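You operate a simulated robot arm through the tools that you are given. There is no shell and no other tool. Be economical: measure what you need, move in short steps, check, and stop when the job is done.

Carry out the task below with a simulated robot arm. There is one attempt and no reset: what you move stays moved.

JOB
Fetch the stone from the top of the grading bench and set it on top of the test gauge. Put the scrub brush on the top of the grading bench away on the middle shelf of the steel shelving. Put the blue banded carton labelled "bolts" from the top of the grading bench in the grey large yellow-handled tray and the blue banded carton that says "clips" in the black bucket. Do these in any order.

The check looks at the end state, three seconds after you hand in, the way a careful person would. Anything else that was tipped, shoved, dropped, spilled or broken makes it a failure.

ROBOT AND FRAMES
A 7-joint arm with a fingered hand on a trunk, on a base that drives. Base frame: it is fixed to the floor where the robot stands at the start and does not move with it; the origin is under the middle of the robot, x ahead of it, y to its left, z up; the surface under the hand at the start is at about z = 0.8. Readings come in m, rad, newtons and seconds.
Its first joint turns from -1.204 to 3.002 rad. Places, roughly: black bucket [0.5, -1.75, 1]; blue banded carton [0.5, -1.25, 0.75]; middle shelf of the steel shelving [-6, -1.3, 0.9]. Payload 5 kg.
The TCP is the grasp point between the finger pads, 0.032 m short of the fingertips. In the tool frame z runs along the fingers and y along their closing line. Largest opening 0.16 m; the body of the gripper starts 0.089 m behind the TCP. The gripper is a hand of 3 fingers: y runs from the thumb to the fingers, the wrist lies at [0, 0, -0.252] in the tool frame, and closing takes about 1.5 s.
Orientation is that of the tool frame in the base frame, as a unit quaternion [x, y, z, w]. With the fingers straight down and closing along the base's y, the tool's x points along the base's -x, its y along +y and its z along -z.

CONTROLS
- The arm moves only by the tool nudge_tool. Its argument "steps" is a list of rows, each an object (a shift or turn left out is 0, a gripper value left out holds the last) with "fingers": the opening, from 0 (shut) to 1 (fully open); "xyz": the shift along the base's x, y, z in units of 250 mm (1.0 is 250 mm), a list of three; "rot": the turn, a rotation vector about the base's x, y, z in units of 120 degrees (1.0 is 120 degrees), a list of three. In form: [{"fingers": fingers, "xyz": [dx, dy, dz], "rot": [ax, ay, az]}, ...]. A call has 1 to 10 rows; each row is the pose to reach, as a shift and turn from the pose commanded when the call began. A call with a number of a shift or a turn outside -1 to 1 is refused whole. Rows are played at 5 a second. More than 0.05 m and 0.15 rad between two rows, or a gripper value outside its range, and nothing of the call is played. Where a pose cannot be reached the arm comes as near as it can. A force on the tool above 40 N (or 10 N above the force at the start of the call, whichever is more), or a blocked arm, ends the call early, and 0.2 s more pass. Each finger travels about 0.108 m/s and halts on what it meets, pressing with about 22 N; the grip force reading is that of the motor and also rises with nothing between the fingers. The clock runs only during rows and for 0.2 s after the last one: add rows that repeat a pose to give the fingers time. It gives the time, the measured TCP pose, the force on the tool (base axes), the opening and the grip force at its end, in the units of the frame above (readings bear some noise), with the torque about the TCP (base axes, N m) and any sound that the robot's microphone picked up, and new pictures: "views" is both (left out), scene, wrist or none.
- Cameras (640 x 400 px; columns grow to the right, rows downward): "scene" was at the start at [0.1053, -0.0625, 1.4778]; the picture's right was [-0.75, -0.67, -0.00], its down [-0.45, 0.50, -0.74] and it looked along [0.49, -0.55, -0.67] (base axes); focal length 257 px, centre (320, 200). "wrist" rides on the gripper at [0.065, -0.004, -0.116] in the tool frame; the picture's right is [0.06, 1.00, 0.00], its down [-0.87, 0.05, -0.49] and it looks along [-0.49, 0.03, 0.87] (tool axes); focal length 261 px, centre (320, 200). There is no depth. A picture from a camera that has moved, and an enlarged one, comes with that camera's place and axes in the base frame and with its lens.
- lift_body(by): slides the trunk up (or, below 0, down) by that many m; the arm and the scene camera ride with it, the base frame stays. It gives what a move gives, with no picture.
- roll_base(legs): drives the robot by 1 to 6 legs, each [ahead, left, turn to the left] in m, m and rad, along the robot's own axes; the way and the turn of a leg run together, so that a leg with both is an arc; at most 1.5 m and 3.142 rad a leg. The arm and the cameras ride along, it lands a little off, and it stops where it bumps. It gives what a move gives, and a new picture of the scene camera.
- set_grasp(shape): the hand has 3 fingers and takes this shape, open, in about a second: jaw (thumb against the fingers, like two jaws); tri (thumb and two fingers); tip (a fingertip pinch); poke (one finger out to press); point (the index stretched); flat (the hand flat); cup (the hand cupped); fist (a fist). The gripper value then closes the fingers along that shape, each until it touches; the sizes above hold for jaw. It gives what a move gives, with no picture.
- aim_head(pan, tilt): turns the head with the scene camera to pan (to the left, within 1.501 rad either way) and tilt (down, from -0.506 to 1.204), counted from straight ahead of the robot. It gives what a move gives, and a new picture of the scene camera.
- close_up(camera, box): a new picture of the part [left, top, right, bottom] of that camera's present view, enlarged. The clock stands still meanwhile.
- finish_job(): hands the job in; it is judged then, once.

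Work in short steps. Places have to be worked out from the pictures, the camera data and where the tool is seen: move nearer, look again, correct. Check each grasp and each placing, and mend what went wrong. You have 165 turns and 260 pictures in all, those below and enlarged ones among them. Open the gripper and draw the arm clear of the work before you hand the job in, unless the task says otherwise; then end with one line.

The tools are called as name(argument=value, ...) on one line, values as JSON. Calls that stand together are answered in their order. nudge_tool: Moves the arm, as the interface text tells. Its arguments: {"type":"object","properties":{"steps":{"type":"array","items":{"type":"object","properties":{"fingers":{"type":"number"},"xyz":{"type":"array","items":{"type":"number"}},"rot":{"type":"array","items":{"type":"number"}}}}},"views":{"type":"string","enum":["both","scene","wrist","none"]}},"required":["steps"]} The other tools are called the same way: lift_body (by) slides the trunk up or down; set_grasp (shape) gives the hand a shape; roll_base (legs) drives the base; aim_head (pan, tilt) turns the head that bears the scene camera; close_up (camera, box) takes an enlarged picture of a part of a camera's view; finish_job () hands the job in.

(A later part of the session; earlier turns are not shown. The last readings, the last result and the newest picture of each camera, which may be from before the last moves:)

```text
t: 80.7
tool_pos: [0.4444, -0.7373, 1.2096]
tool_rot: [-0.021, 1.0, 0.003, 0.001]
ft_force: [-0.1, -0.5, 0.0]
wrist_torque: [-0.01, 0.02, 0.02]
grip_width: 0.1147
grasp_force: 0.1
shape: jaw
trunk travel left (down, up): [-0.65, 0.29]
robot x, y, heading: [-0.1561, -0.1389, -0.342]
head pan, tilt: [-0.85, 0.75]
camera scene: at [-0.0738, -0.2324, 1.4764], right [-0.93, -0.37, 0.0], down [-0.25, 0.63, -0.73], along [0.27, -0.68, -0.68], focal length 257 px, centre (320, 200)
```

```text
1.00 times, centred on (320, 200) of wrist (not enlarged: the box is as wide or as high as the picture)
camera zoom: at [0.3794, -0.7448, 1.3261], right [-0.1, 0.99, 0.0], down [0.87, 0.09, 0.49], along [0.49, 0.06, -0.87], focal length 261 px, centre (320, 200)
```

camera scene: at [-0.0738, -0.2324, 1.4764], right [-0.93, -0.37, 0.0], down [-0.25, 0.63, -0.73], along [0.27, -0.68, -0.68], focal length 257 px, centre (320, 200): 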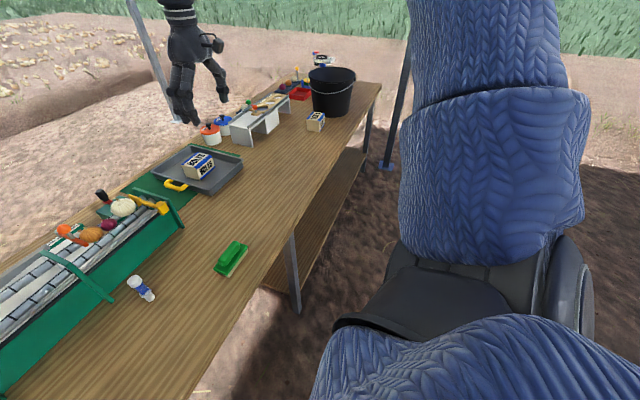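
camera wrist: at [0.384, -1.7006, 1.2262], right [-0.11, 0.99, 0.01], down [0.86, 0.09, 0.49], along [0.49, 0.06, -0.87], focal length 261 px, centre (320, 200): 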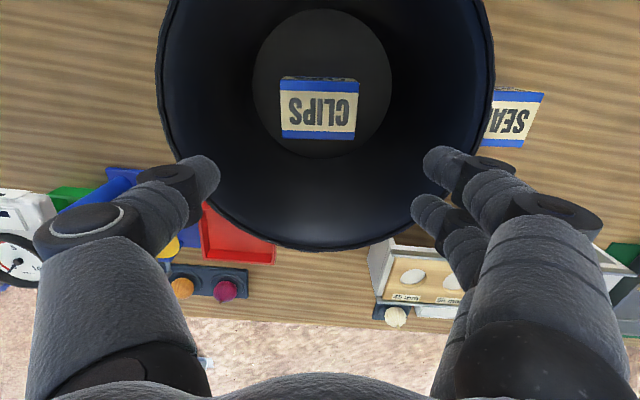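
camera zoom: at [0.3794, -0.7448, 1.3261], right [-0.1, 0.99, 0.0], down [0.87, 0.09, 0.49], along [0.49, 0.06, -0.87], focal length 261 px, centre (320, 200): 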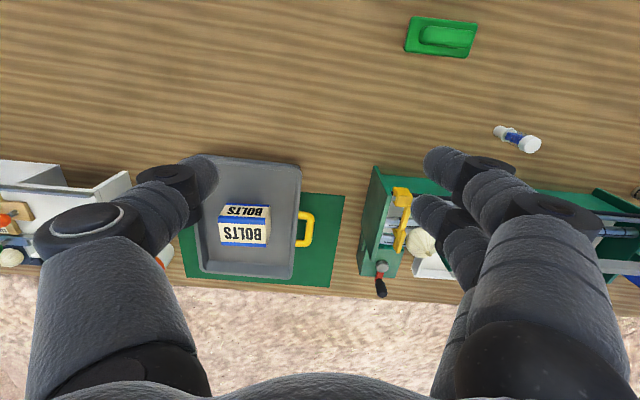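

The brush is confirmed at (0.336, -0.546). Before grasping I want to know the shelf spacing, so I back away from the bench and turn to look at the shelving.

roll_base(legs=[[-0.754, -0.268, 0], [0, 0, -2.7]])

aim_head(pan=0, tilt=0.15)

```text
t: 91.3
tool_pos: [-1.7518, 0.1492, 1.2107]
tool_rot: [0.971, 0.239, -0.001, 0.003]
ft_force: [0.1, -0.5, -0.2]
wrist_torque: [-0.01, -0.03, -0.02]
grip_width: 0.1147
grasp_force: 0.1
shape: jaw
trunk travel left (down, up): [-0.65, 0.29]
robot x, y, heading: [-0.9564, -0.1375, -3.04]
head pan, tilt: [-0.85, 0.75]
camera scene: at [-1.0684, -0.0846, 1.4764], right [0.68, 0.73, 0.0], down [0.5, -0.46, -0.73], along [-0.54, 0.5, -0.68], focal length 257 px, centre (320, 200)
```

scene: 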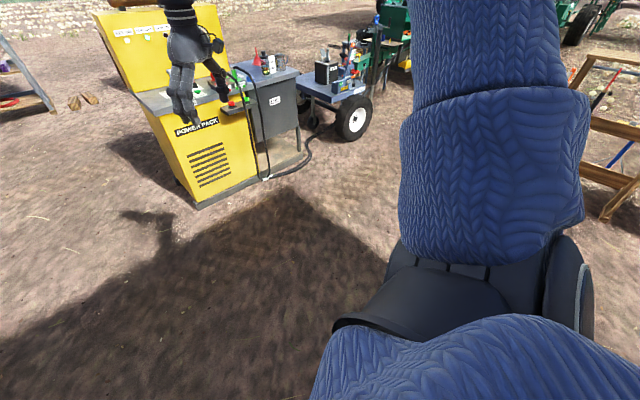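

```text
t: 92.5
tool_pos: [-1.7496, 0.1481, 1.2113]
tool_rot: [0.971, 0.24, 0.0, 0.002]
ft_force: [0.8, 0.2, 0.1]
wrist_torque: [-0.01, 0.02, 0.02]
grip_width: 0.1147
grasp_force: 0.1
shape: jaw
trunk travel left (down, up): [-0.65, 0.29]
robot x, y, heading: [-0.9544, -0.1367, -3.038]
head pan, tilt: [0.0, 0.15]
camera scene: at [-1.1, -0.1505, 1.5307], right [-0.1, 0.99, 0.0], down [0.15, 0.01, -0.99], along [-0.98, -0.1, -0.15], focal length 257 px, centre (320, 200)
```

scene: 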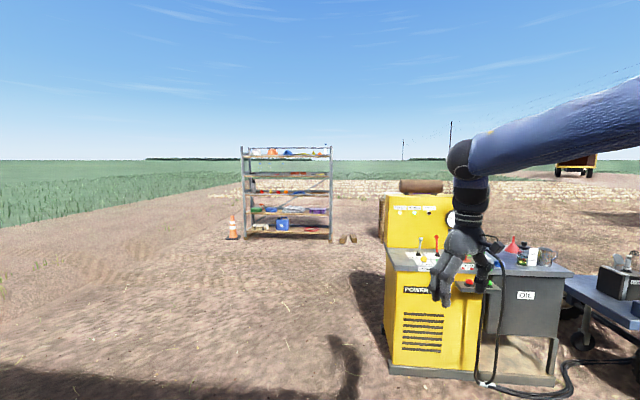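

The shelving is visible ahead. I enlarge it, noting a power pack on the right to keep clear of.

close_up(camera="scene", box=[210, 135, 370, 250])

close_up(camera="scene", box=[360, 160, 640, 400])

```text
3.48 times, centred on (290, 192) of scene
camera zoom: at [-1.1, -0.1505, 1.5307], right [-0.1, 0.99, 0.0], down [0.15, 0.01, -0.99], along [-0.98, -0.1, -0.15], focal length 894 px, centre (424, 226)
```

zoom: 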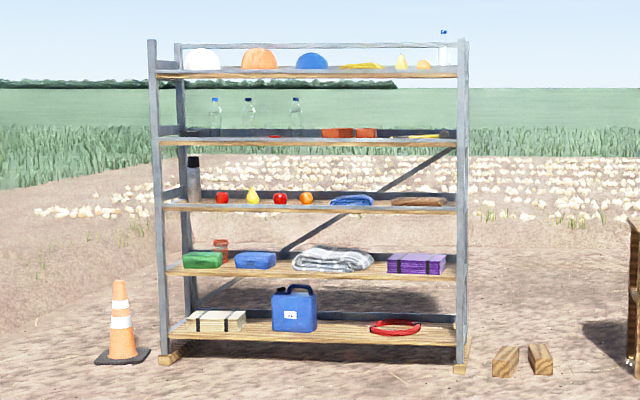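

```text
1.67 times, centred on (500, 280) of scene
camera zoom: at [-1.1, -0.1505, 1.5307], right [-0.1, 0.99, 0.0], down [0.15, 0.01, -0.99], along [-0.98, -0.1, -0.15], focal length 428 px, centre (20, 67)
```

zoom: 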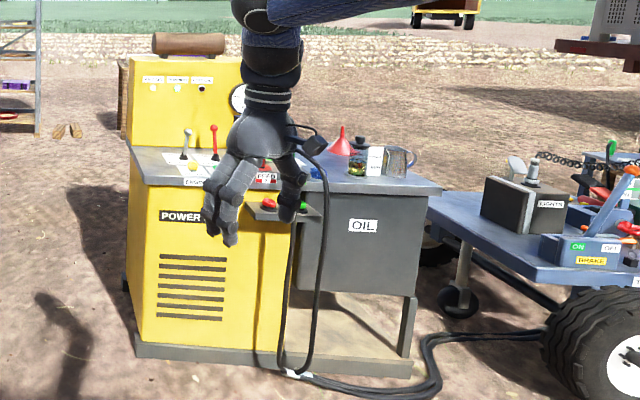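

The middle shelf has about 0.33 m clear height, so a hand tilted ~45° will work for both picking and placing. I go back to the bench the same way.

roll_base(legs=[[0, 0, 2.7], [0.754, 0.268, 0]])

aim_head(pan=-0.4, tilt=0.9)

```text
t: 103.2
tool_pos: [0.4539, -0.7108, 1.2095]
tool_rot: [-0.03, 1.0, 0.003, 0.001]
ft_force: [0.0, -0.1, 0.1]
wrist_torque: [0.03, 0.02, 0.03]
grip_width: 0.1149
grasp_force: 0.0
shape: jaw
trunk travel left (down, up): [-0.65, 0.29]
robot x, y, heading: [-0.151, -0.1225, -0.325]
head pan, tilt: [0.0, 0.15]
camera scene: at [-0.0176, -0.1695, 1.5307], right [-0.32, -0.95, 0.0], down [-0.14, 0.05, -0.99], along [0.94, -0.31, -0.15], focal length 257 px, centre (320, 200)
```

scene: 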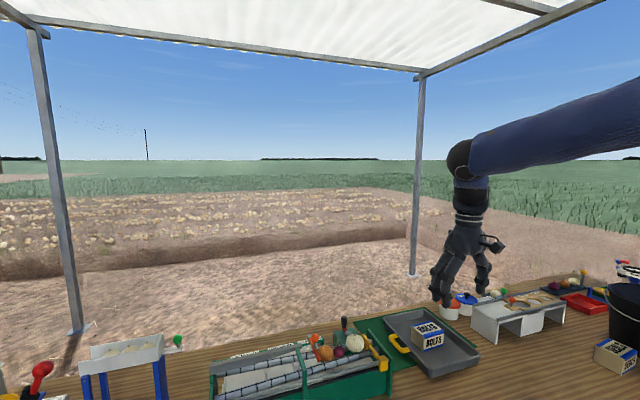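

```text
t: 104.3
tool_pos: [0.4534, -0.7109, 1.2106]
tool_rot: [-0.03, 1.0, 0.003, 0.001]
ft_force: [1.2, 0.0, 0.2]
wrist_torque: [0.0, -0.01, 0.02]
grip_width: 0.1149
grasp_force: 0.0
shape: jaw
trunk travel left (down, up): [-0.65, 0.29]
robot x, y, heading: [-0.1486, -0.1232, -0.321]
head pan, tilt: [-0.4, 0.901]
camera scene: at [-0.0495, -0.1901, 1.4645], right [-0.66, -0.75, 0.0], down [-0.59, 0.52, -0.62], along [0.47, -0.41, -0.78], focal length 257 px, centre (320, 200)
```

scene: 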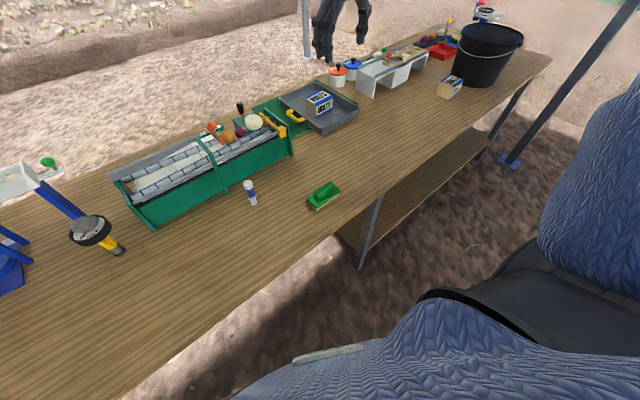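

close_up(camera="scene", box=[270, 150, 390, 240])

```text
4.44 times, centred on (330, 195) of scene
camera zoom: at [-0.0495, -0.1901, 1.4645], right [-0.66, -0.75, 0.0], down [-0.59, 0.52, -0.62], along [0.47, -0.41, -0.78], focal length 1142 px, centre (276, 222)
```

zoom: 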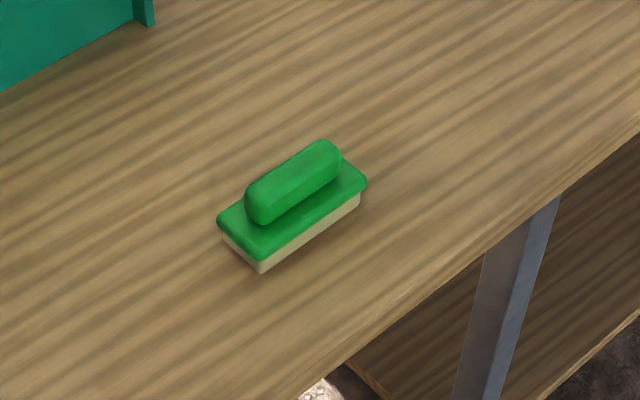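

The brush lies along y with its handle on top. I tilt the hand 35° (fingers pointing away from me) and go to a standoff behind and above it, fully open.

nudge_tool(steps=[{"xyz": [-0.08, 0.08, -0.08], "rot": [0, -0.036, -0.004], "fingers": 1.0}, {"xyz": [-0.17, 0.16, -0.16], "rot": [0, -0.072, -0.008]}, {"xyz": [-0.26, 0.25, -0.25], "rot": [0, -0.108, -0.012]}, {"xyz": [-0.34, 0.33, -0.35], "rot": [0, -0.144, -0.016]}, {"xyz": [-0.43, 0.41, -0.46], "rot": [0, -0.18, -0.02]}, {"xyz": [-0.51, 0.5, -0.57], "rot": [0, -0.216, -0.024]}, {"xyz": [-0.6, 0.58, -0.68], "rot": [0, -0.252, -0.028]}, {"xyz": [-0.69, 0.66, -0.79], "rot": [0, -0.29, -0.029]}, {"xyz": [-0.74, 0.66, -0.9], "rot": [0, -0.29, -0.029]}, {"xyz": [-0.74, 0.66, -0.9], "rot": [0, -0.29, -0.029]}])

```text
t: 106.5
tool_pos: [0.3264, -0.5801, 0.9763]
tool_rot: [0.001, 0.954, -0.007, 0.298]
ft_force: [0.3, 0.8, -0.1]
wrist_torque: [-0.04, 0.0, -0.03]
grip_width: 0.1598
grasp_force: 0.0
shape: jaw
out of reach, approached as far as the arm can: row 7, 8, 9, 10
trunk travel left (down, up): [-0.65, 0.29]
robot x, y, heading: [-0.155, -0.1246, -0.321]
head pan, tilt: [-0.4, 0.901]
camera scene: at [-0.0488, -0.1878, 1.4646], right [-0.66, -0.75, 0.0], down [-0.59, 0.52, -0.62], along [0.47, -0.41, -0.78], focal length 257 px, centre (320, 200)
camera wrist: at [0.2064, -0.5841, 1.033], right [-0.05, 1.0, -0.05], down [0.43, 0.06, 0.9], along [0.9, 0.02, -0.43], focal length 261 px, centre (320, 200)
```

scene: 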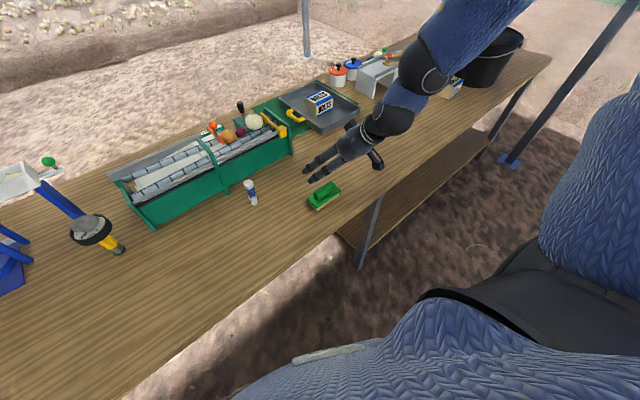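
wrist: 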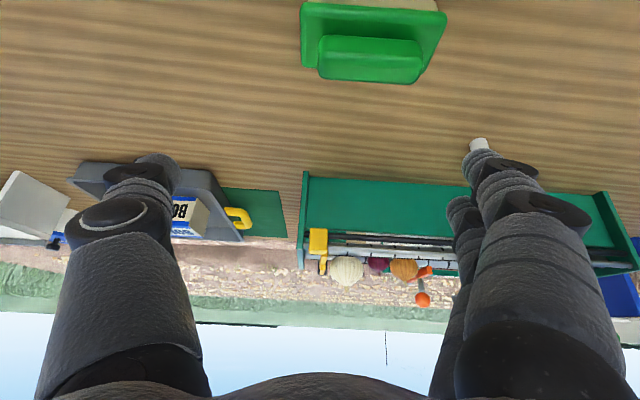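

The tilt is right, but the arm hits its side limit. I shift the base back and right a little to give it room.

roll_base(legs=[[-0.133, -0.123, 0]])

nudge_tool(steps=[{"xyz": [0.1, 0.1, -0.02]}, {"xyz": [0.2, 0.2, -0.05]}, {"xyz": [0.3, 0.3, -0.08]}, {"xyz": [0.4, 0.41, -0.12]}, {"xyz": [0.41, 0.43, -0.16]}, {"xyz": [0.41, 0.43, -0.16]}])

```text
t: 108.0
tool_pos: [0.1603, -0.6572, 0.9765]
tool_rot: [0.002, 0.954, -0.006, 0.299]
ft_force: [0.3, 0.1, -0.4]
wrist_torque: [0.0, -0.04, 0.02]
grip_width: 0.1599
grasp_force: 0.1
shape: jaw
trunk travel left (down, up): [-0.65, 0.29]
robot x, y, heading: [-0.3194, -0.1983, -0.323]
head pan, tilt: [-0.4, 0.901]
camera scene: at [-0.2159, -0.2648, 1.4646], right [-0.66, -0.75, 0.0], down [-0.59, 0.52, -0.62], along [0.47, -0.41, -0.78], focal length 257 px, centre (320, 200)
```

scene: 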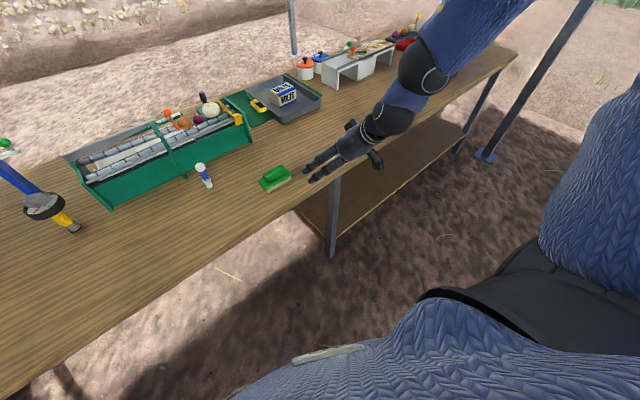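

```text
t: 109.4
tool_pos: [0.263, -0.5491, 0.9347]
tool_rot: [0.002, 0.954, -0.007, 0.299]
ft_force: [0.6, 0.3, 0.3]
wrist_torque: [0.0, -0.02, 0.02]
grip_width: 0.16
grasp_force: 0.0
shape: jaw
trunk travel left (down, up): [-0.65, 0.29]
robot x, y, heading: [-0.3175, -0.2032, -0.319]
head pan, tilt: [-0.4, 0.901]
camera scene: at [-0.214, -0.2639, 1.4645], right [-0.66, -0.75, 0.0], down [-0.59, 0.52, -0.62], along [0.47, -0.41, -0.78], focal length 257 px, centre (320, 200)
camera wrist: at [0.1441, -0.5524, 0.9924], right [-0.05, 1.0, -0.05], down [0.43, 0.06, 0.9], along [0.9, 0.02, -0.43], focal length 261 px, centre (320, 200)
```

scene: 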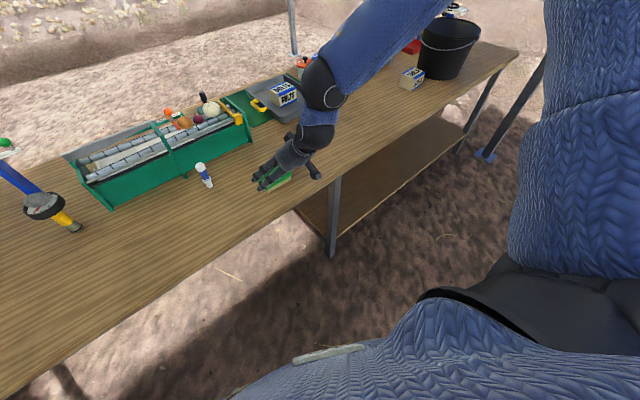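
wrist: 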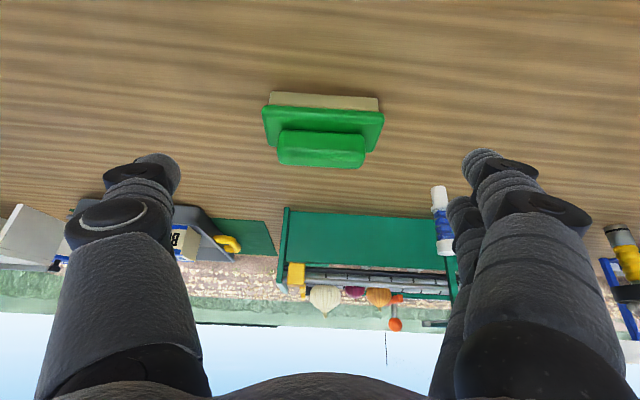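

The brush is centred between the fingers. I advance along the tool axis to the grasp pose at about (0.326, -0.549, 0.838).

nudge_tool(steps=[{"xyz": [0.07, 0, -0.1]}, {"xyz": [0.14, 0, -0.2]}, {"xyz": [0.2, 0.005, -0.29]}, {"xyz": [0.24, 0.005, -0.35]}, {"xyz": [0.254, 0.005, -0.384]}, {"xyz": [0.254, 0.005, -0.384]}])

close_up(camera="scene", box=[220, 120, 380, 240])

```text
t: 110.8
tool_pos: [0.3226, -0.5541, 0.8487]
tool_rot: [0.001, 0.954, -0.005, 0.3]
ft_force: [0.8, -0.6, 0.4]
wrist_torque: [0.0, -0.04, 0.01]
grip_width: 0.16
grasp_force: 0.0
shape: jaw
out of reach, approached as far as the arm can: row 4, 5, 6
trunk travel left (down, up): [-0.65, 0.29]
robot x, y, heading: [-0.3172, -0.1955, -0.322]
head pan, tilt: [-0.4, 0.901]
camera scene: at [-0.2143, -0.2641, 1.4645], right [-0.66, -0.75, 0.0], down [-0.59, 0.52, -0.62], along [0.47, -0.41, -0.78], focal length 257 px, centre (320, 200)
camera wrist: at [0.2027, -0.5595, 0.9058], right [-0.05, 1.0, -0.04], down [0.43, 0.06, 0.9], along [0.9, 0.02, -0.43], focal length 261 px, centre (320, 200)
```

scene: 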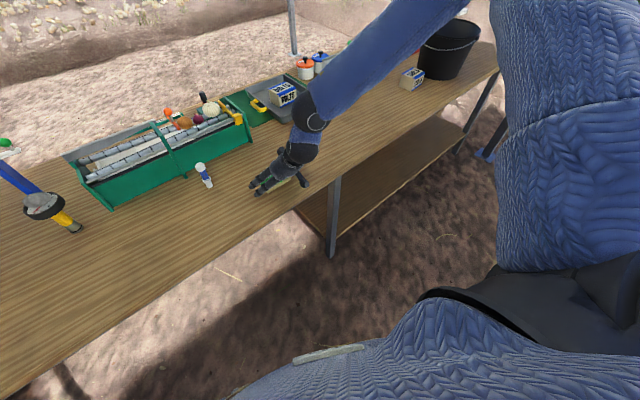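
wrist: 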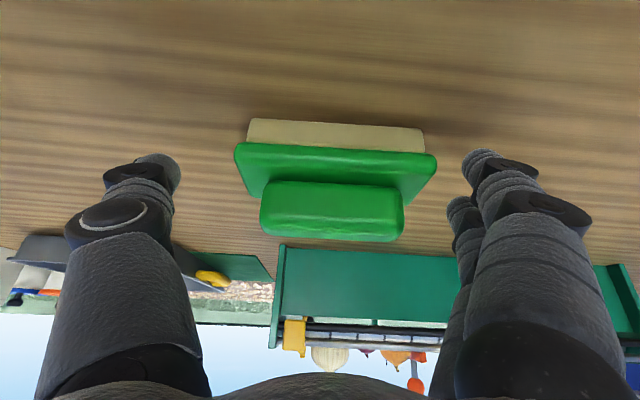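

```text
3.33 times, centred on (300, 180) of scene
camera zoom: at [-0.2143, -0.2641, 1.4645], right [-0.66, -0.75, 0.0], down [-0.59, 0.52, -0.62], along [0.47, -0.41, -0.78], focal length 856 px, centre (387, 267)
```

zoom: 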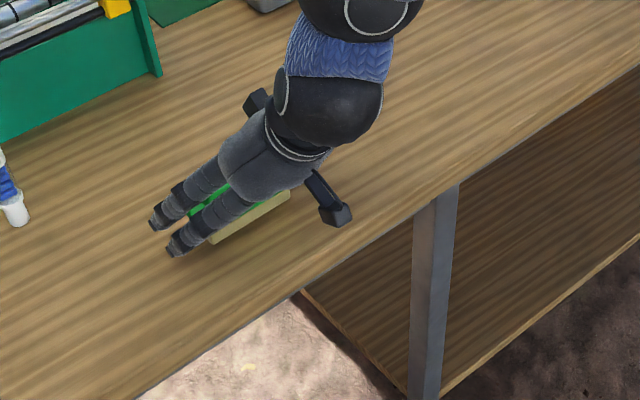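

The arm stops 1 cm high at its limit, so I lower the trunk by 11 mm instead, which brings the hand straight down.

lift_body(by=-0.011)

close_up(camera="wrist", box=[0, 0, 640, 400])

```text
t: 111.4
tool_pos: [0.3211, -0.5558, 0.8372]
tool_rot: [0.001, 0.955, -0.006, 0.298]
ft_force: [-0.2, 0.1, 0.7]
wrist_torque: [0.01, 0.01, -0.02]
grip_width: 0.1597
grasp_force: 0.0
shape: jaw
trunk travel left (down, up): [-0.639, 0.301]
robot x, y, heading: [-0.3192, -0.1939, -0.319]
head pan, tilt: [-0.4, 0.901]
```

```text
1.00 times, centred on (320, 200) of wrist (not enlarged: the box is as wide or as high as the picture)
camera zoom: at [0.2024, -0.5594, 0.8949], right [-0.05, 1.0, -0.05], down [0.43, 0.06, 0.9], along [0.9, 0.02, -0.43], focal length 261 px, centre (320, 200)
```

zoom: 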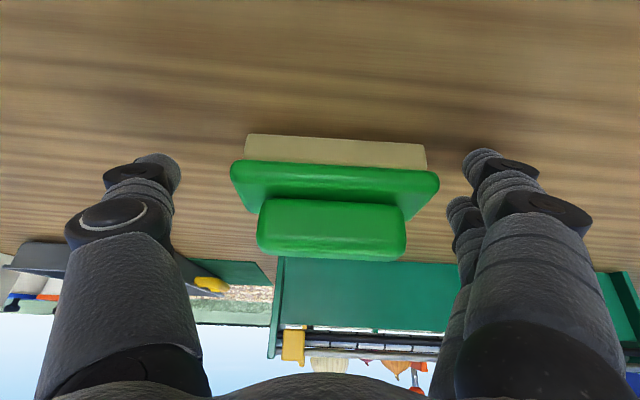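

Fingertips are level with the brush base now. I close on its ends.

nudge_tool(steps=[{"fingers": 0.7}, {"fingers": 0.4}, {"fingers": 0.0}, {"fingers": 0.0}, {"fingers": 0.0}, {"fingers": 0.0}, {"fingers": 0.0}], views="wrist")

```text
t: 113.0
tool_pos: [0.3217, -0.554, 0.8395]
tool_rot: [0.0, 0.954, -0.005, 0.301]
ft_force: [4.0, 8.1, 22.3]
wrist_torque: [1.98, -0.11, -0.25]
grip_width: 0.1078
grasp_force: 22.2
shape: jaw
trunk travel left (down, up): [-0.639, 0.301]
robot x, y, heading: [-0.3185, -0.2002, -0.322]
head pan, tilt: [-0.4, 0.901]
camera wrist: at [0.2024, -0.5586, 0.8961], right [-0.05, 1.0, -0.05], down [0.43, 0.06, 0.9], along [0.9, 0.02, -0.43], focal length 261 px, centre (320, 200)
```

wrist: 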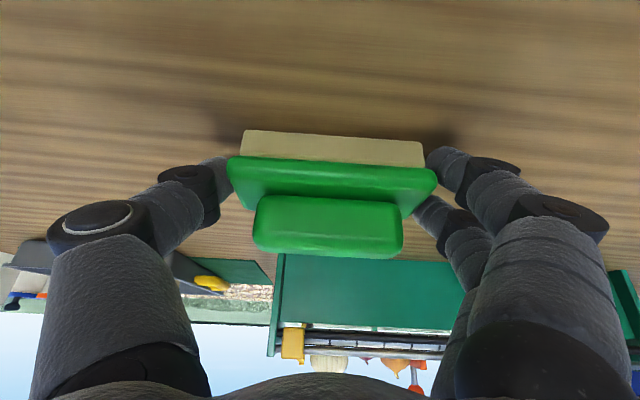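

A finger presses on the bench at 22 N. I rise 4 mm with the fingers still closing.

nudge_tool(steps=[{"fingers": 0.0, "xyz": [0, 0, 0.008]}, {"fingers": 0.0, "xyz": [0, 0, 0.016]}, {"fingers": 0.0, "xyz": [0, 0, 0.016]}, {"fingers": 0.0, "xyz": [0, 0, 0.016]}], views="wrist")

```text
t: 114.0
tool_pos: [0.321, -0.5562, 0.8407]
tool_rot: [0.001, 0.954, -0.006, 0.299]
ft_force: [0.9, -0.3, 0.5]
wrist_torque: [0.02, 0.02, 0.02]
grip_width: 0.1068
grasp_force: 22.0
shape: jaw
trunk travel left (down, up): [-0.639, 0.301]
robot x, y, heading: [-0.3184, -0.1977, -0.324]
head pan, tilt: [-0.4, 0.901]
camera wrist: at [0.2024, -0.56, 0.8981], right [-0.05, 1.0, -0.05], down [0.43, 0.06, 0.9], along [0.9, 0.02, -0.44], focal length 261 px, centre (320, 200)
```

wrist: 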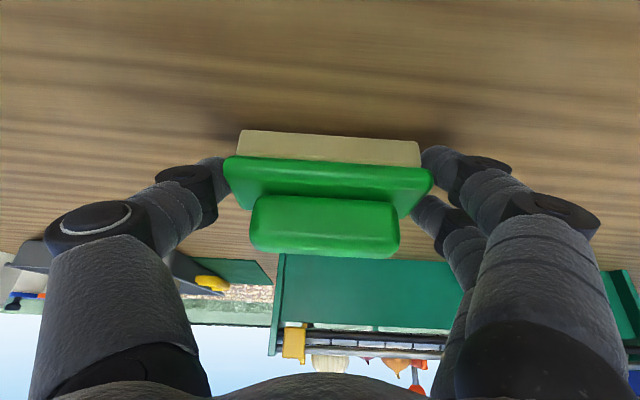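

Contact with the bench is gone and the ends are clamped. I lift a few cm to test the hold.

nudge_tool(steps=[{"fingers": 0.0, "xyz": [-0.02, 0, 0.06]}, {"fingers": 0.0, "xyz": [-0.04, 0, 0.15]}, {"fingers": 0.0, "xyz": [-0.06, 0, 0.25]}, {"fingers": 0.0, "xyz": [-0.06, 0, 0.25]}])

close_up(camera="scene", box=[220, 120, 380, 240])

```text
t: 115.0
tool_pos: [0.3068, -0.5567, 0.9037]
tool_rot: [0.001, 0.954, -0.005, 0.299]
ft_force: [0.0, -1.1, -0.7]
wrist_torque: [0.01, 0.03, 0.02]
grip_width: 0.1068
grasp_force: 22.6
shape: jaw
trunk travel left (down, up): [-0.639, 0.301]
robot x, y, heading: [-0.3182, -0.1979, -0.325]
head pan, tilt: [-0.4, 0.901]
camera scene: at [-0.2134, -0.2646, 1.4533], right [-0.66, -0.75, 0.0], down [-0.59, 0.52, -0.62], along [0.47, -0.41, -0.78], focal length 257 px, centre (320, 200)
camera wrist: at [0.1876, -0.5602, 0.9605], right [-0.05, 1.0, -0.04], down [0.43, 0.06, 0.9], along [0.9, 0.02, -0.44], focal length 261 px, centre (320, 200)
```

scene: 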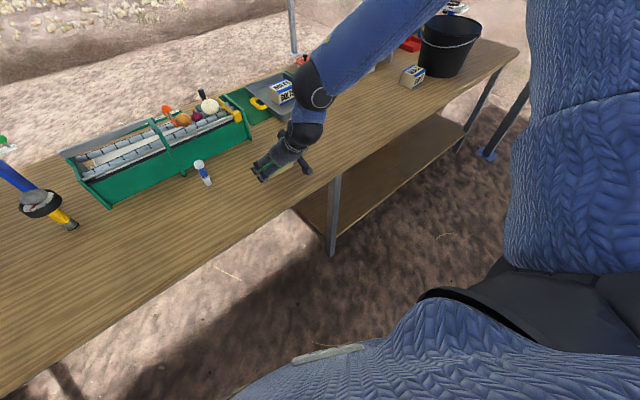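
wrist: 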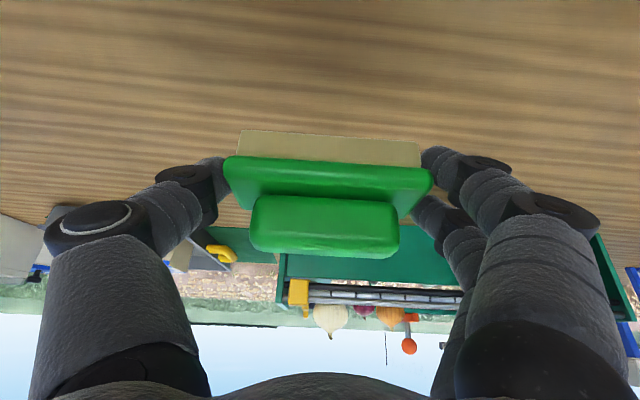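

```text
3.33 times, centred on (300, 180) of scene
camera zoom: at [-0.2134, -0.2646, 1.4533], right [-0.66, -0.75, 0.0], down [-0.59, 0.52, -0.62], along [0.47, -0.41, -0.78], focal length 856 px, centre (387, 267)
```

zoom: 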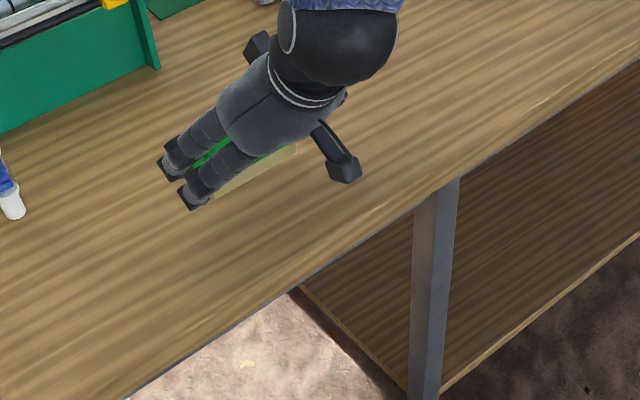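

The brush is held level. I raise the trunk 0.15 m, which keeps the arm posture, then back away and turn toward the shelving.

lift_body(by=0.15)

roll_base(legs=[[-0.6, -0.2, 0], [-0.1, -0.3, 0], [0, 0, -1.57], [0, 0, -1.57]])

aim_head(pan=0.3, tilt=0.3)

```text
t: 116.8
tool_pos: [0.3059, -0.556, 1.053]
tool_rot: [0.001, 0.954, -0.005, 0.299]
ft_force: [-0.6, 0.0, -1.4]
wrist_torque: [0.01, 0.02, 0.04]
grip_width: 0.1066
grasp_force: 21.8
shape: jaw
trunk travel left (down, up): [-0.789, 0.151]
robot x, y, heading: [-0.3198, -0.1972, -0.323]
head pan, tilt: [-0.4, 0.901]
```

```text
t: 129.7
tool_pos: [-1.7654, -0.0899, 1.0535]
tool_rot: [0.954, -0.002, -0.299, -0.005]
ft_force: [-0.2, -1.2, -2.0]
wrist_torque: [-0.02, 0.0, 0.01]
grip_width: 0.1064
grasp_force: 22.2
shape: jaw
trunk travel left (down, up): [-0.789, 0.151]
robot x, y, heading: [-1.1409, -0.4517, 2.817]
head pan, tilt: [-0.4, 0.901]
camera scene: at [-1.2469, -0.3804, 1.6035], right [0.66, 0.75, 0.0], down [0.59, -0.52, -0.62], along [-0.47, 0.41, -0.78], focal length 257 px, centre (320, 200)
```

scene: 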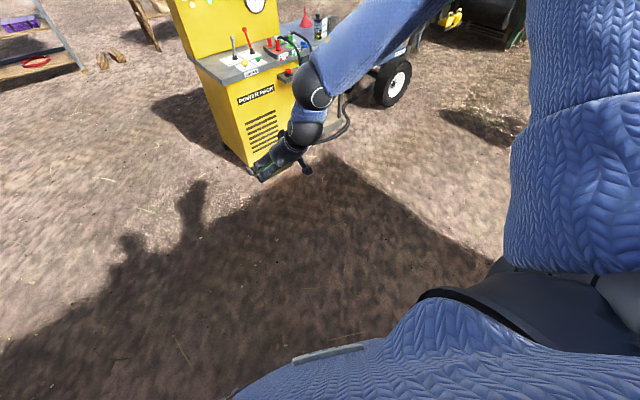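

```text
t: 130.7
tool_pos: [-1.7661, -0.0887, 1.0535]
tool_rot: [0.954, -0.002, -0.299, -0.005]
ft_force: [-1.4, 0.0, -2.1]
wrist_torque: [0.01, -0.03, 0.01]
grip_width: 0.1064
grasp_force: 22.1
shape: jaw
trunk travel left (down, up): [-0.789, 0.151]
robot x, y, heading: [-1.144, -0.4501, 2.816]
head pan, tilt: [0.3, 0.3]
camera scene: at [-1.2838, -0.4282, 1.6557], right [0.02, 1.0, 0.0], down [0.3, -0.01, -0.95], along [-0.95, 0.02, -0.3], focal length 257 px, centre (320, 200)
```

scene: 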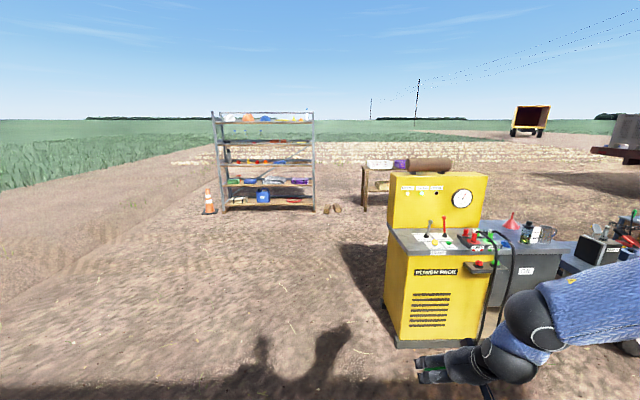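

Route check: the power pack's near corner is at about (-2.77, 0.19). I first shift well to -y and then drive toward the shelving in legs.

roll_base(legs=[[0.06, 0.759, 0], [0.979, 0.33, 0], [0.979, 0.33, 0], [0.979, 0.33, 0]])

close_up(camera="scene", box=[130, 100, 450, 300])

```text
t: 149.7
tool_pos: [-5.1693, -0.8106, 1.0539]
tool_rot: [0.954, 0.003, -0.3, -0.003]
ft_force: [-0.1, -1.1, -2.0]
wrist_torque: [0.04, -0.01, 0.0]
grip_width: 0.1062
grasp_force: 21.8
shape: jaw
trunk travel left (down, up): [-0.789, 0.151]
robot x, y, heading: [-4.5375, -1.158, 2.825]
head pan, tilt: [0.3, 0.3]
camera scene: at [-4.6838, -1.1457, 1.6557], right [0.01, 1.0, 0.0], down [0.3, 0.0, -0.96], along [-0.95, 0.01, -0.3], focal length 257 px, centre (320, 200)
```

scene: 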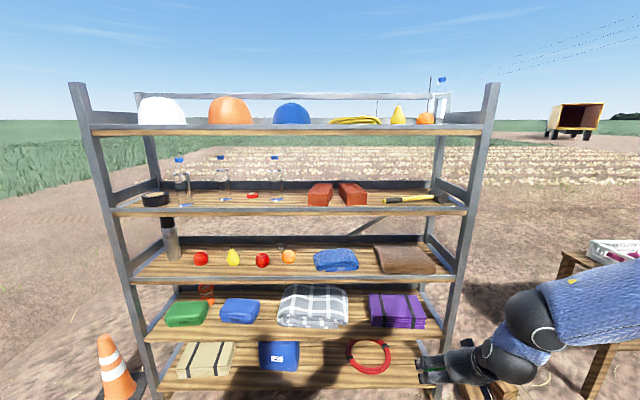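

```text
2.00 times, centred on (290, 200) of scene
camera zoom: at [-4.6838, -1.1457, 1.6557], right [0.01, 1.0, 0.0], down [0.3, 0.0, -0.96], along [-0.95, 0.01, -0.3], focal length 514 px, centre (380, 200)
```

zoom: 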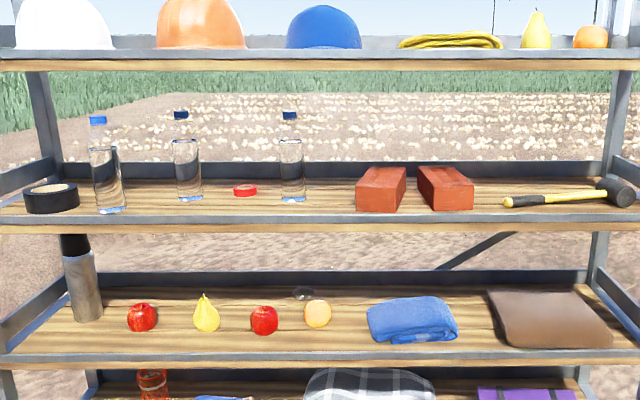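

The free spot on the middle shelf is the front-left area near y≈-1.93, ahead of the thermos and left of the first apple. I turn the base to face more to the left and move in front of it, keeping clear of the cone.

roll_base(legs=[[0, 0, 0.615], [0.5, 0.611, 0]])

aim_head(pan=0, tilt=0.6)

```text
t: 155.6
tool_pos: [-5.5491, -1.9829, 1.0538]
tool_rot: [0.908, 0.292, -0.287, 0.086]
ft_force: [-0.6, 0.7, -1.9]
wrist_torque: [0.01, -0.03, 0.0]
grip_width: 0.1063
grasp_force: 21.6
shape: jaw
trunk travel left (down, up): [-0.789, 0.151]
robot x, y, heading: [-4.8394, -1.9121, -2.838]
head pan, tilt: [0.3, 0.3]
camera scene: at [-4.9588, -1.9747, 1.6557], right [-0.57, 0.82, 0.0], down [0.24, 0.17, -0.96], along [-0.79, -0.54, -0.3], focal length 257 px, centre (320, 200)
```

scene: 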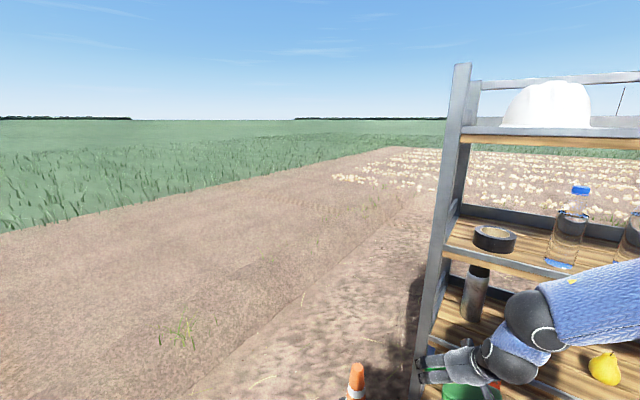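

```text
t: 156.4
tool_pos: [-5.5482, -1.9825, 1.0523]
tool_rot: [0.908, 0.293, -0.286, 0.088]
ft_force: [-0.2, 0.0, -1.6]
wrist_torque: [0.05, 0.02, 0.01]
grip_width: 0.1068
grasp_force: 22.5
shape: jaw
trunk travel left (down, up): [-0.789, 0.151]
robot x, y, heading: [-4.8354, -1.908, -2.837]
head pan, tilt: [0.0, 0.6]
camera scene: at [-4.966, -1.9474, 1.6283], right [-0.3, 0.95, 0.0], down [0.54, 0.17, -0.83], along [-0.79, -0.25, -0.56], focal length 257 px, centre (320, 200)
```

scene: 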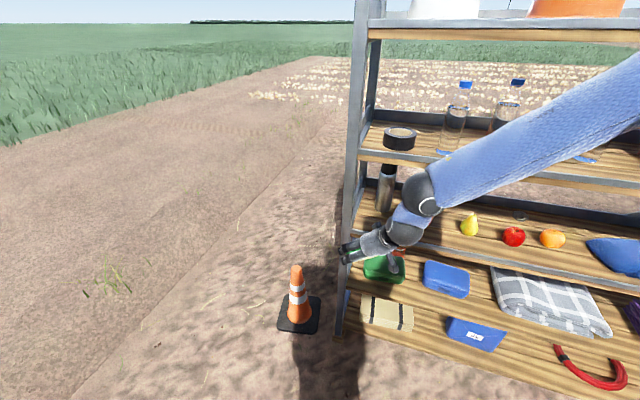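

I turn the hand back square to the shelf and look at the shelf through the wrist camera.

nudge_tool(steps=[{"fingers": 0, "rot": [0, 0, -0.05]}, {"rot": [0, 0, -0.1]}, {"rot": [0, 0, -0.15]}, {"rot": [0, 0, -0.2]}, {"rot": [0, 0, -0.25]}, {"rot": [0, 0, -0.297]}, {"rot": [0, 0, -0.297]}])

close_up(camera="scene", box=[320, 130, 540, 290])

```text
t: 158.0
tool_pos: [-5.5673, -1.9254, 1.0823]
tool_rot: [0.955, 0.001, -0.298, -0.003]
ft_force: [0.0, 0.0, -1.0]
wrist_torque: [0.06, -0.03, -0.01]
grip_width: 0.1065
grasp_force: 21.7
shape: jaw
out of reach, approached as far as the arm can: row 3, 4, 5, 6, 7
trunk travel left (down, up): [-0.789, 0.151]
robot x, y, heading: [-4.8331, -1.906, -2.841]
head pan, tilt: [0.0, 0.6]
camera scene: at [-4.9663, -1.9476, 1.6282], right [-0.3, 0.95, 0.0], down [0.54, 0.17, -0.82], along [-0.79, -0.25, -0.57], focal length 257 px, centre (320, 200)
camera wrist: at [-5.4477, -1.9225, 1.1406], right [0.05, -1.0, -0.04], down [-0.43, -0.06, 0.9], along [-0.9, -0.03, -0.44], focal length 261 px, centre (320, 200)
```

scene: 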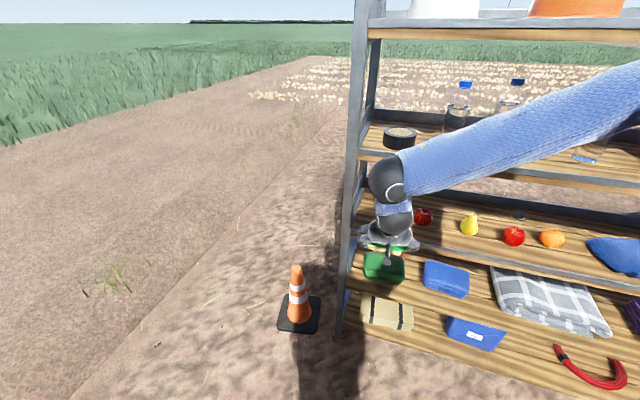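
wrist: 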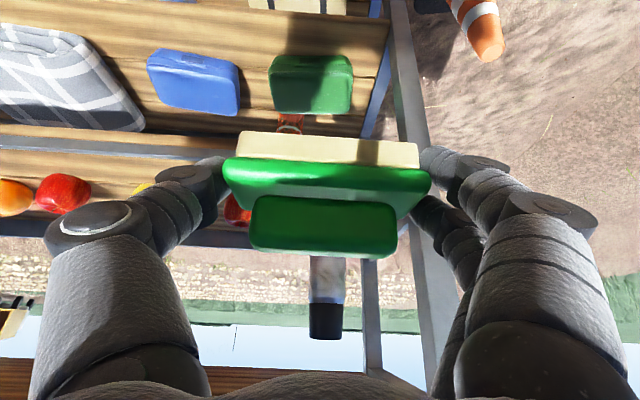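

```text
2.50 times, centred on (430, 210) of scene
camera zoom: at [-4.9663, -1.9476, 1.6282], right [-0.3, 0.95, 0.0], down [0.54, 0.17, -0.82], along [-0.79, -0.25, -0.57], focal length 642 px, centre (45, 175)
```

zoom: 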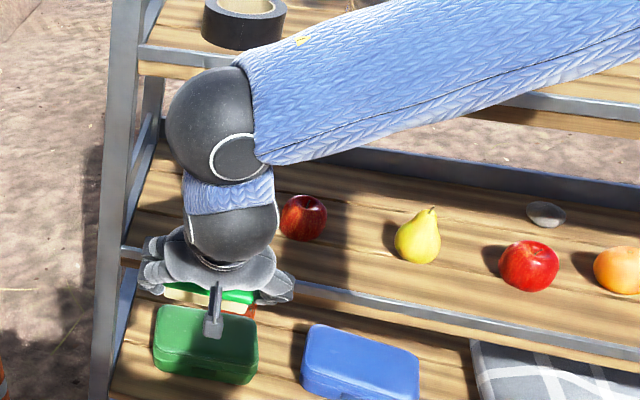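

Measurements: shelf top z≈0.897, front edge x≈-5.797, free span y -2.09 to -1.81 in front of the thermos. I lower the trunk so the brush is about 4 cm over the shelf, then shift sideways to keep joint room before moving in.

lift_body(by=-0.09)

nudge_tool(steps=[{"xyz": [0, 0.08, 0]}, {"xyz": [0, 0.16, 0]}, {"xyz": [0, 0.16, 0]}], views="none")

roll_base(legs=[[0.16, 0, 0]])

close_up(camera="wrist", box=[0, 0, 640, 400])

```text
t: 159.3
tool_pos: [-5.5662, -1.9261, 0.9923]
tool_rot: [0.955, 0.001, -0.298, -0.003]
ft_force: [0.3, -0.4, -1.2]
wrist_torque: [0.03, -0.02, 0.02]
grip_width: 0.1065
grasp_force: 22.9
shape: jaw
trunk travel left (down, up): [-0.699, 0.241]
robot x, y, heading: [-4.8332, -1.905, -2.838]
head pan, tilt: [0.0, 0.6]
```

```text
t: 160.1
tool_pos: [-5.5666, -1.885, 0.9916]
tool_rot: [0.954, 0.002, -0.299, -0.002]
ft_force: [-0.4, 0.3, -1.4]
wrist_torque: [0.04, -0.03, -0.04]
grip_width: 0.1067
grasp_force: 22.7
shape: jaw
trunk travel left (down, up): [-0.699, 0.241]
robot x, y, heading: [-4.8358, -1.9046, -2.846]
head pan, tilt: [0.0, 0.6]
```

```text
t: 161.5
tool_pos: [-5.7214, -1.9359, 0.9915]
tool_rot: [0.955, 0.002, -0.297, -0.003]
ft_force: [-0.2, 0.4, -1.1]
wrist_torque: [0.04, -0.04, -0.03]
grip_width: 0.1064
grasp_force: 22.2
shape: jaw
trunk travel left (down, up): [-0.699, 0.241]
robot x, y, heading: [-4.9907, -1.9539, -2.834]
head pan, tilt: [0.0, 0.6]
camera scene: at [-5.1209, -1.9964, 1.538], right [-0.3, 0.95, 0.0], down [0.54, 0.17, -0.82], along [-0.79, -0.25, -0.57], focal length 257 px, centre (320, 200)
```

scene: 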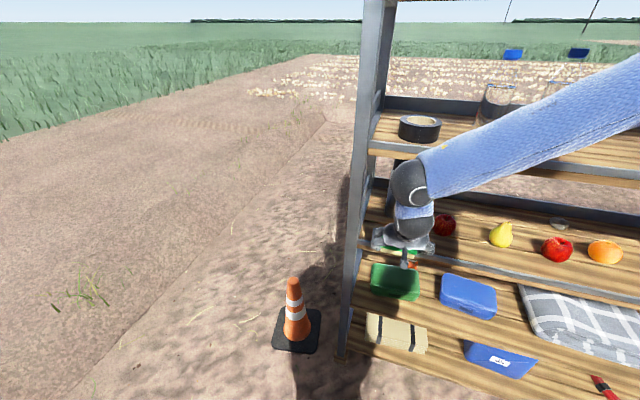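

```text
1.00 times, centred on (320, 200) of wrist (not enlarged: the box is as wide or as high as the picture)
camera zoom: at [-5.6014, -1.932, 1.0497], right [0.05, -1.0, -0.04], down [-0.44, -0.06, 0.9], along [-0.9, -0.03, -0.44], focal length 261 px, centre (320, 200)
```

zoom: 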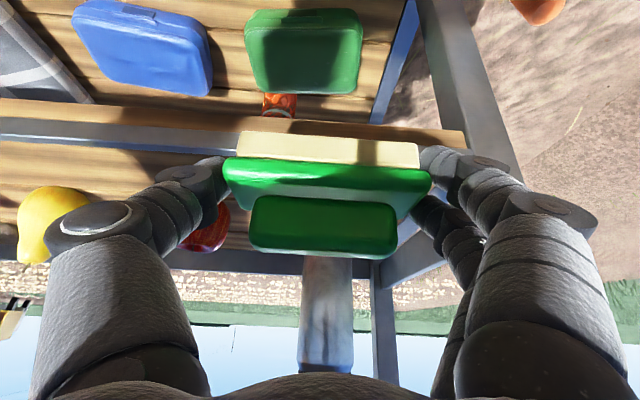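

The way in is clear. I move in over the shelf along -x at this height, centring between post and apple.

nudge_tool(steps=[{"xyz": [-0.08, -0.03, 0]}, {"xyz": [-0.18, -0.06, 0]}, {"xyz": [-0.28, -0.06, 0]}, {"xyz": [-0.38, -0.06, 0]}, {"xyz": [-0.454, -0.06, 0]}, {"xyz": [-0.454, -0.06, 0]}])

close_up(camera="scene", box=[330, 110, 510, 310])

```text
t: 162.9
tool_pos: [-5.8337, -1.9501, 0.993]
tool_rot: [0.955, 0.002, -0.298, -0.002]
ft_force: [0.4, 1.3, -0.6]
wrist_torque: [0.0, -0.03, 0.0]
grip_width: 0.1065
grasp_force: 21.8
shape: jaw
trunk travel left (down, up): [-0.699, 0.241]
robot x, y, heading: [-4.9849, -1.9571, -2.838]
head pan, tilt: [0.0, 0.6]
camera scene: at [-5.1188, -1.9958, 1.5383], right [-0.3, 0.95, 0.0], down [0.54, 0.17, -0.82], along [-0.79, -0.25, -0.57], focal length 257 px, centre (320, 200)
camera wrist: at [-5.7132, -1.9471, 1.0498], right [0.05, -1.0, -0.04], down [-0.43, -0.06, 0.9], along [-0.9, -0.03, -0.44], focal length 261 px, centre (320, 200)
```

scene: 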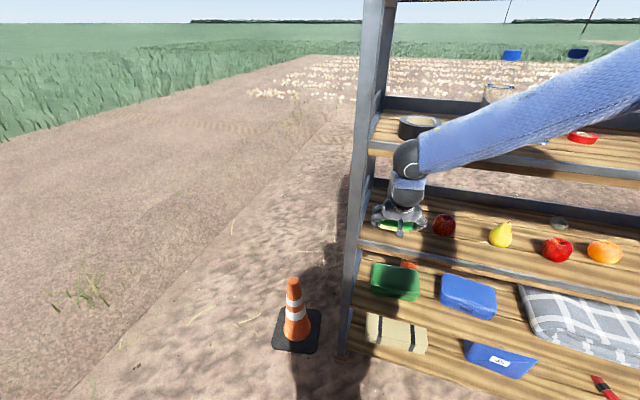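
wrist: 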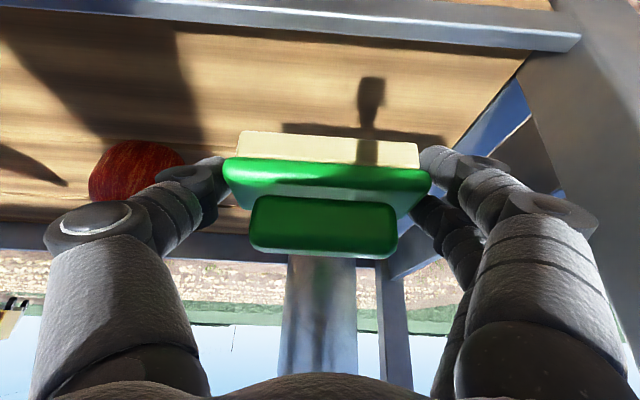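

```text
2.00 times, centred on (420, 210) of scene
camera zoom: at [-5.1188, -1.9958, 1.5383], right [-0.3, 0.95, 0.0], down [0.54, 0.17, -0.82], along [-0.79, -0.25, -0.57], focal length 514 px, centre (120, 180)
```

zoom: 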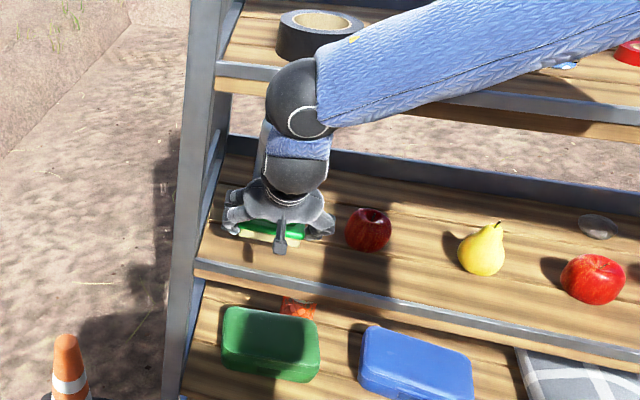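

Brush is over the free spot, clear of apple and thermos. I lower slowly toward contact.

nudge_tool(steps=[{"xyz": [0, 0, -0.06]}, {"xyz": [0, 0, -0.12]}, {"xyz": [0, 0, -0.16]}, {"xyz": [0, 0, -0.18]}, {"xyz": [0, 0, -0.195]}, {"xyz": [0, 0, -0.195]}])

```text
t: 164.3
tool_pos: [-5.8329, -1.9487, 0.9432]
tool_rot: [0.954, 0.003, -0.298, -0.001]
ft_force: [0.3, -0.6, -0.6]
wrist_torque: [-0.04, -0.01, -0.01]
grip_width: 0.1063
grasp_force: 21.6
shape: jaw
trunk travel left (down, up): [-0.699, 0.241]
robot x, y, heading: [-4.9852, -1.9563, -2.83]
head pan, tilt: [0.0, 0.6]
camera scene: at [-5.1187, -1.9957, 1.5383], right [-0.3, 0.95, 0.0], down [0.54, 0.17, -0.82], along [-0.79, -0.25, -0.57], focal length 257 px, centre (320, 200)
camera wrist: at [-5.7132, -1.9467, 1.0014], right [0.05, -1.0, -0.04], down [-0.43, -0.06, 0.9], along [-0.9, -0.03, -0.44], focal length 261 px, centre (320, 200)
```

scene: 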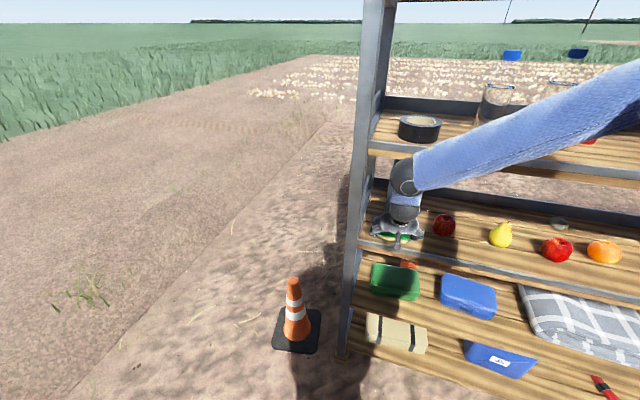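
wrist: 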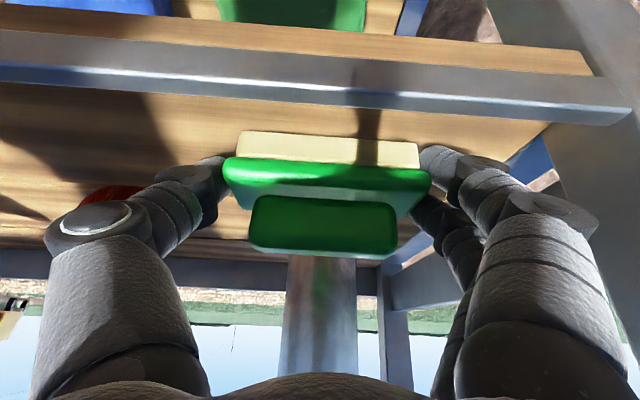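

No contact yet, so I lower a few more millimetres in small steps.

nudge_tool(steps=[{"xyz": [0, 0, -0.008]}, {"xyz": [0, 0, -0.016]}, {"xyz": [0, 0, -0.024]}, {"xyz": [0, 0, -0.024]}], views="none")

```text
t: 165.3
tool_pos: [-5.8332, -1.949, 0.9405]
tool_rot: [0.954, 0.002, -0.299, -0.002]
ft_force: [-2.2, -0.2, 13.1]
wrist_torque: [-0.85, 0.09, -0.11]
grip_width: 0.1057
grasp_force: 22.1
shape: jaw
trunk travel left (down, up): [-0.699, 0.241]
robot x, y, heading: [-4.9859, -1.9549, -2.837]
head pan, tilt: [0.0, 0.6]
```

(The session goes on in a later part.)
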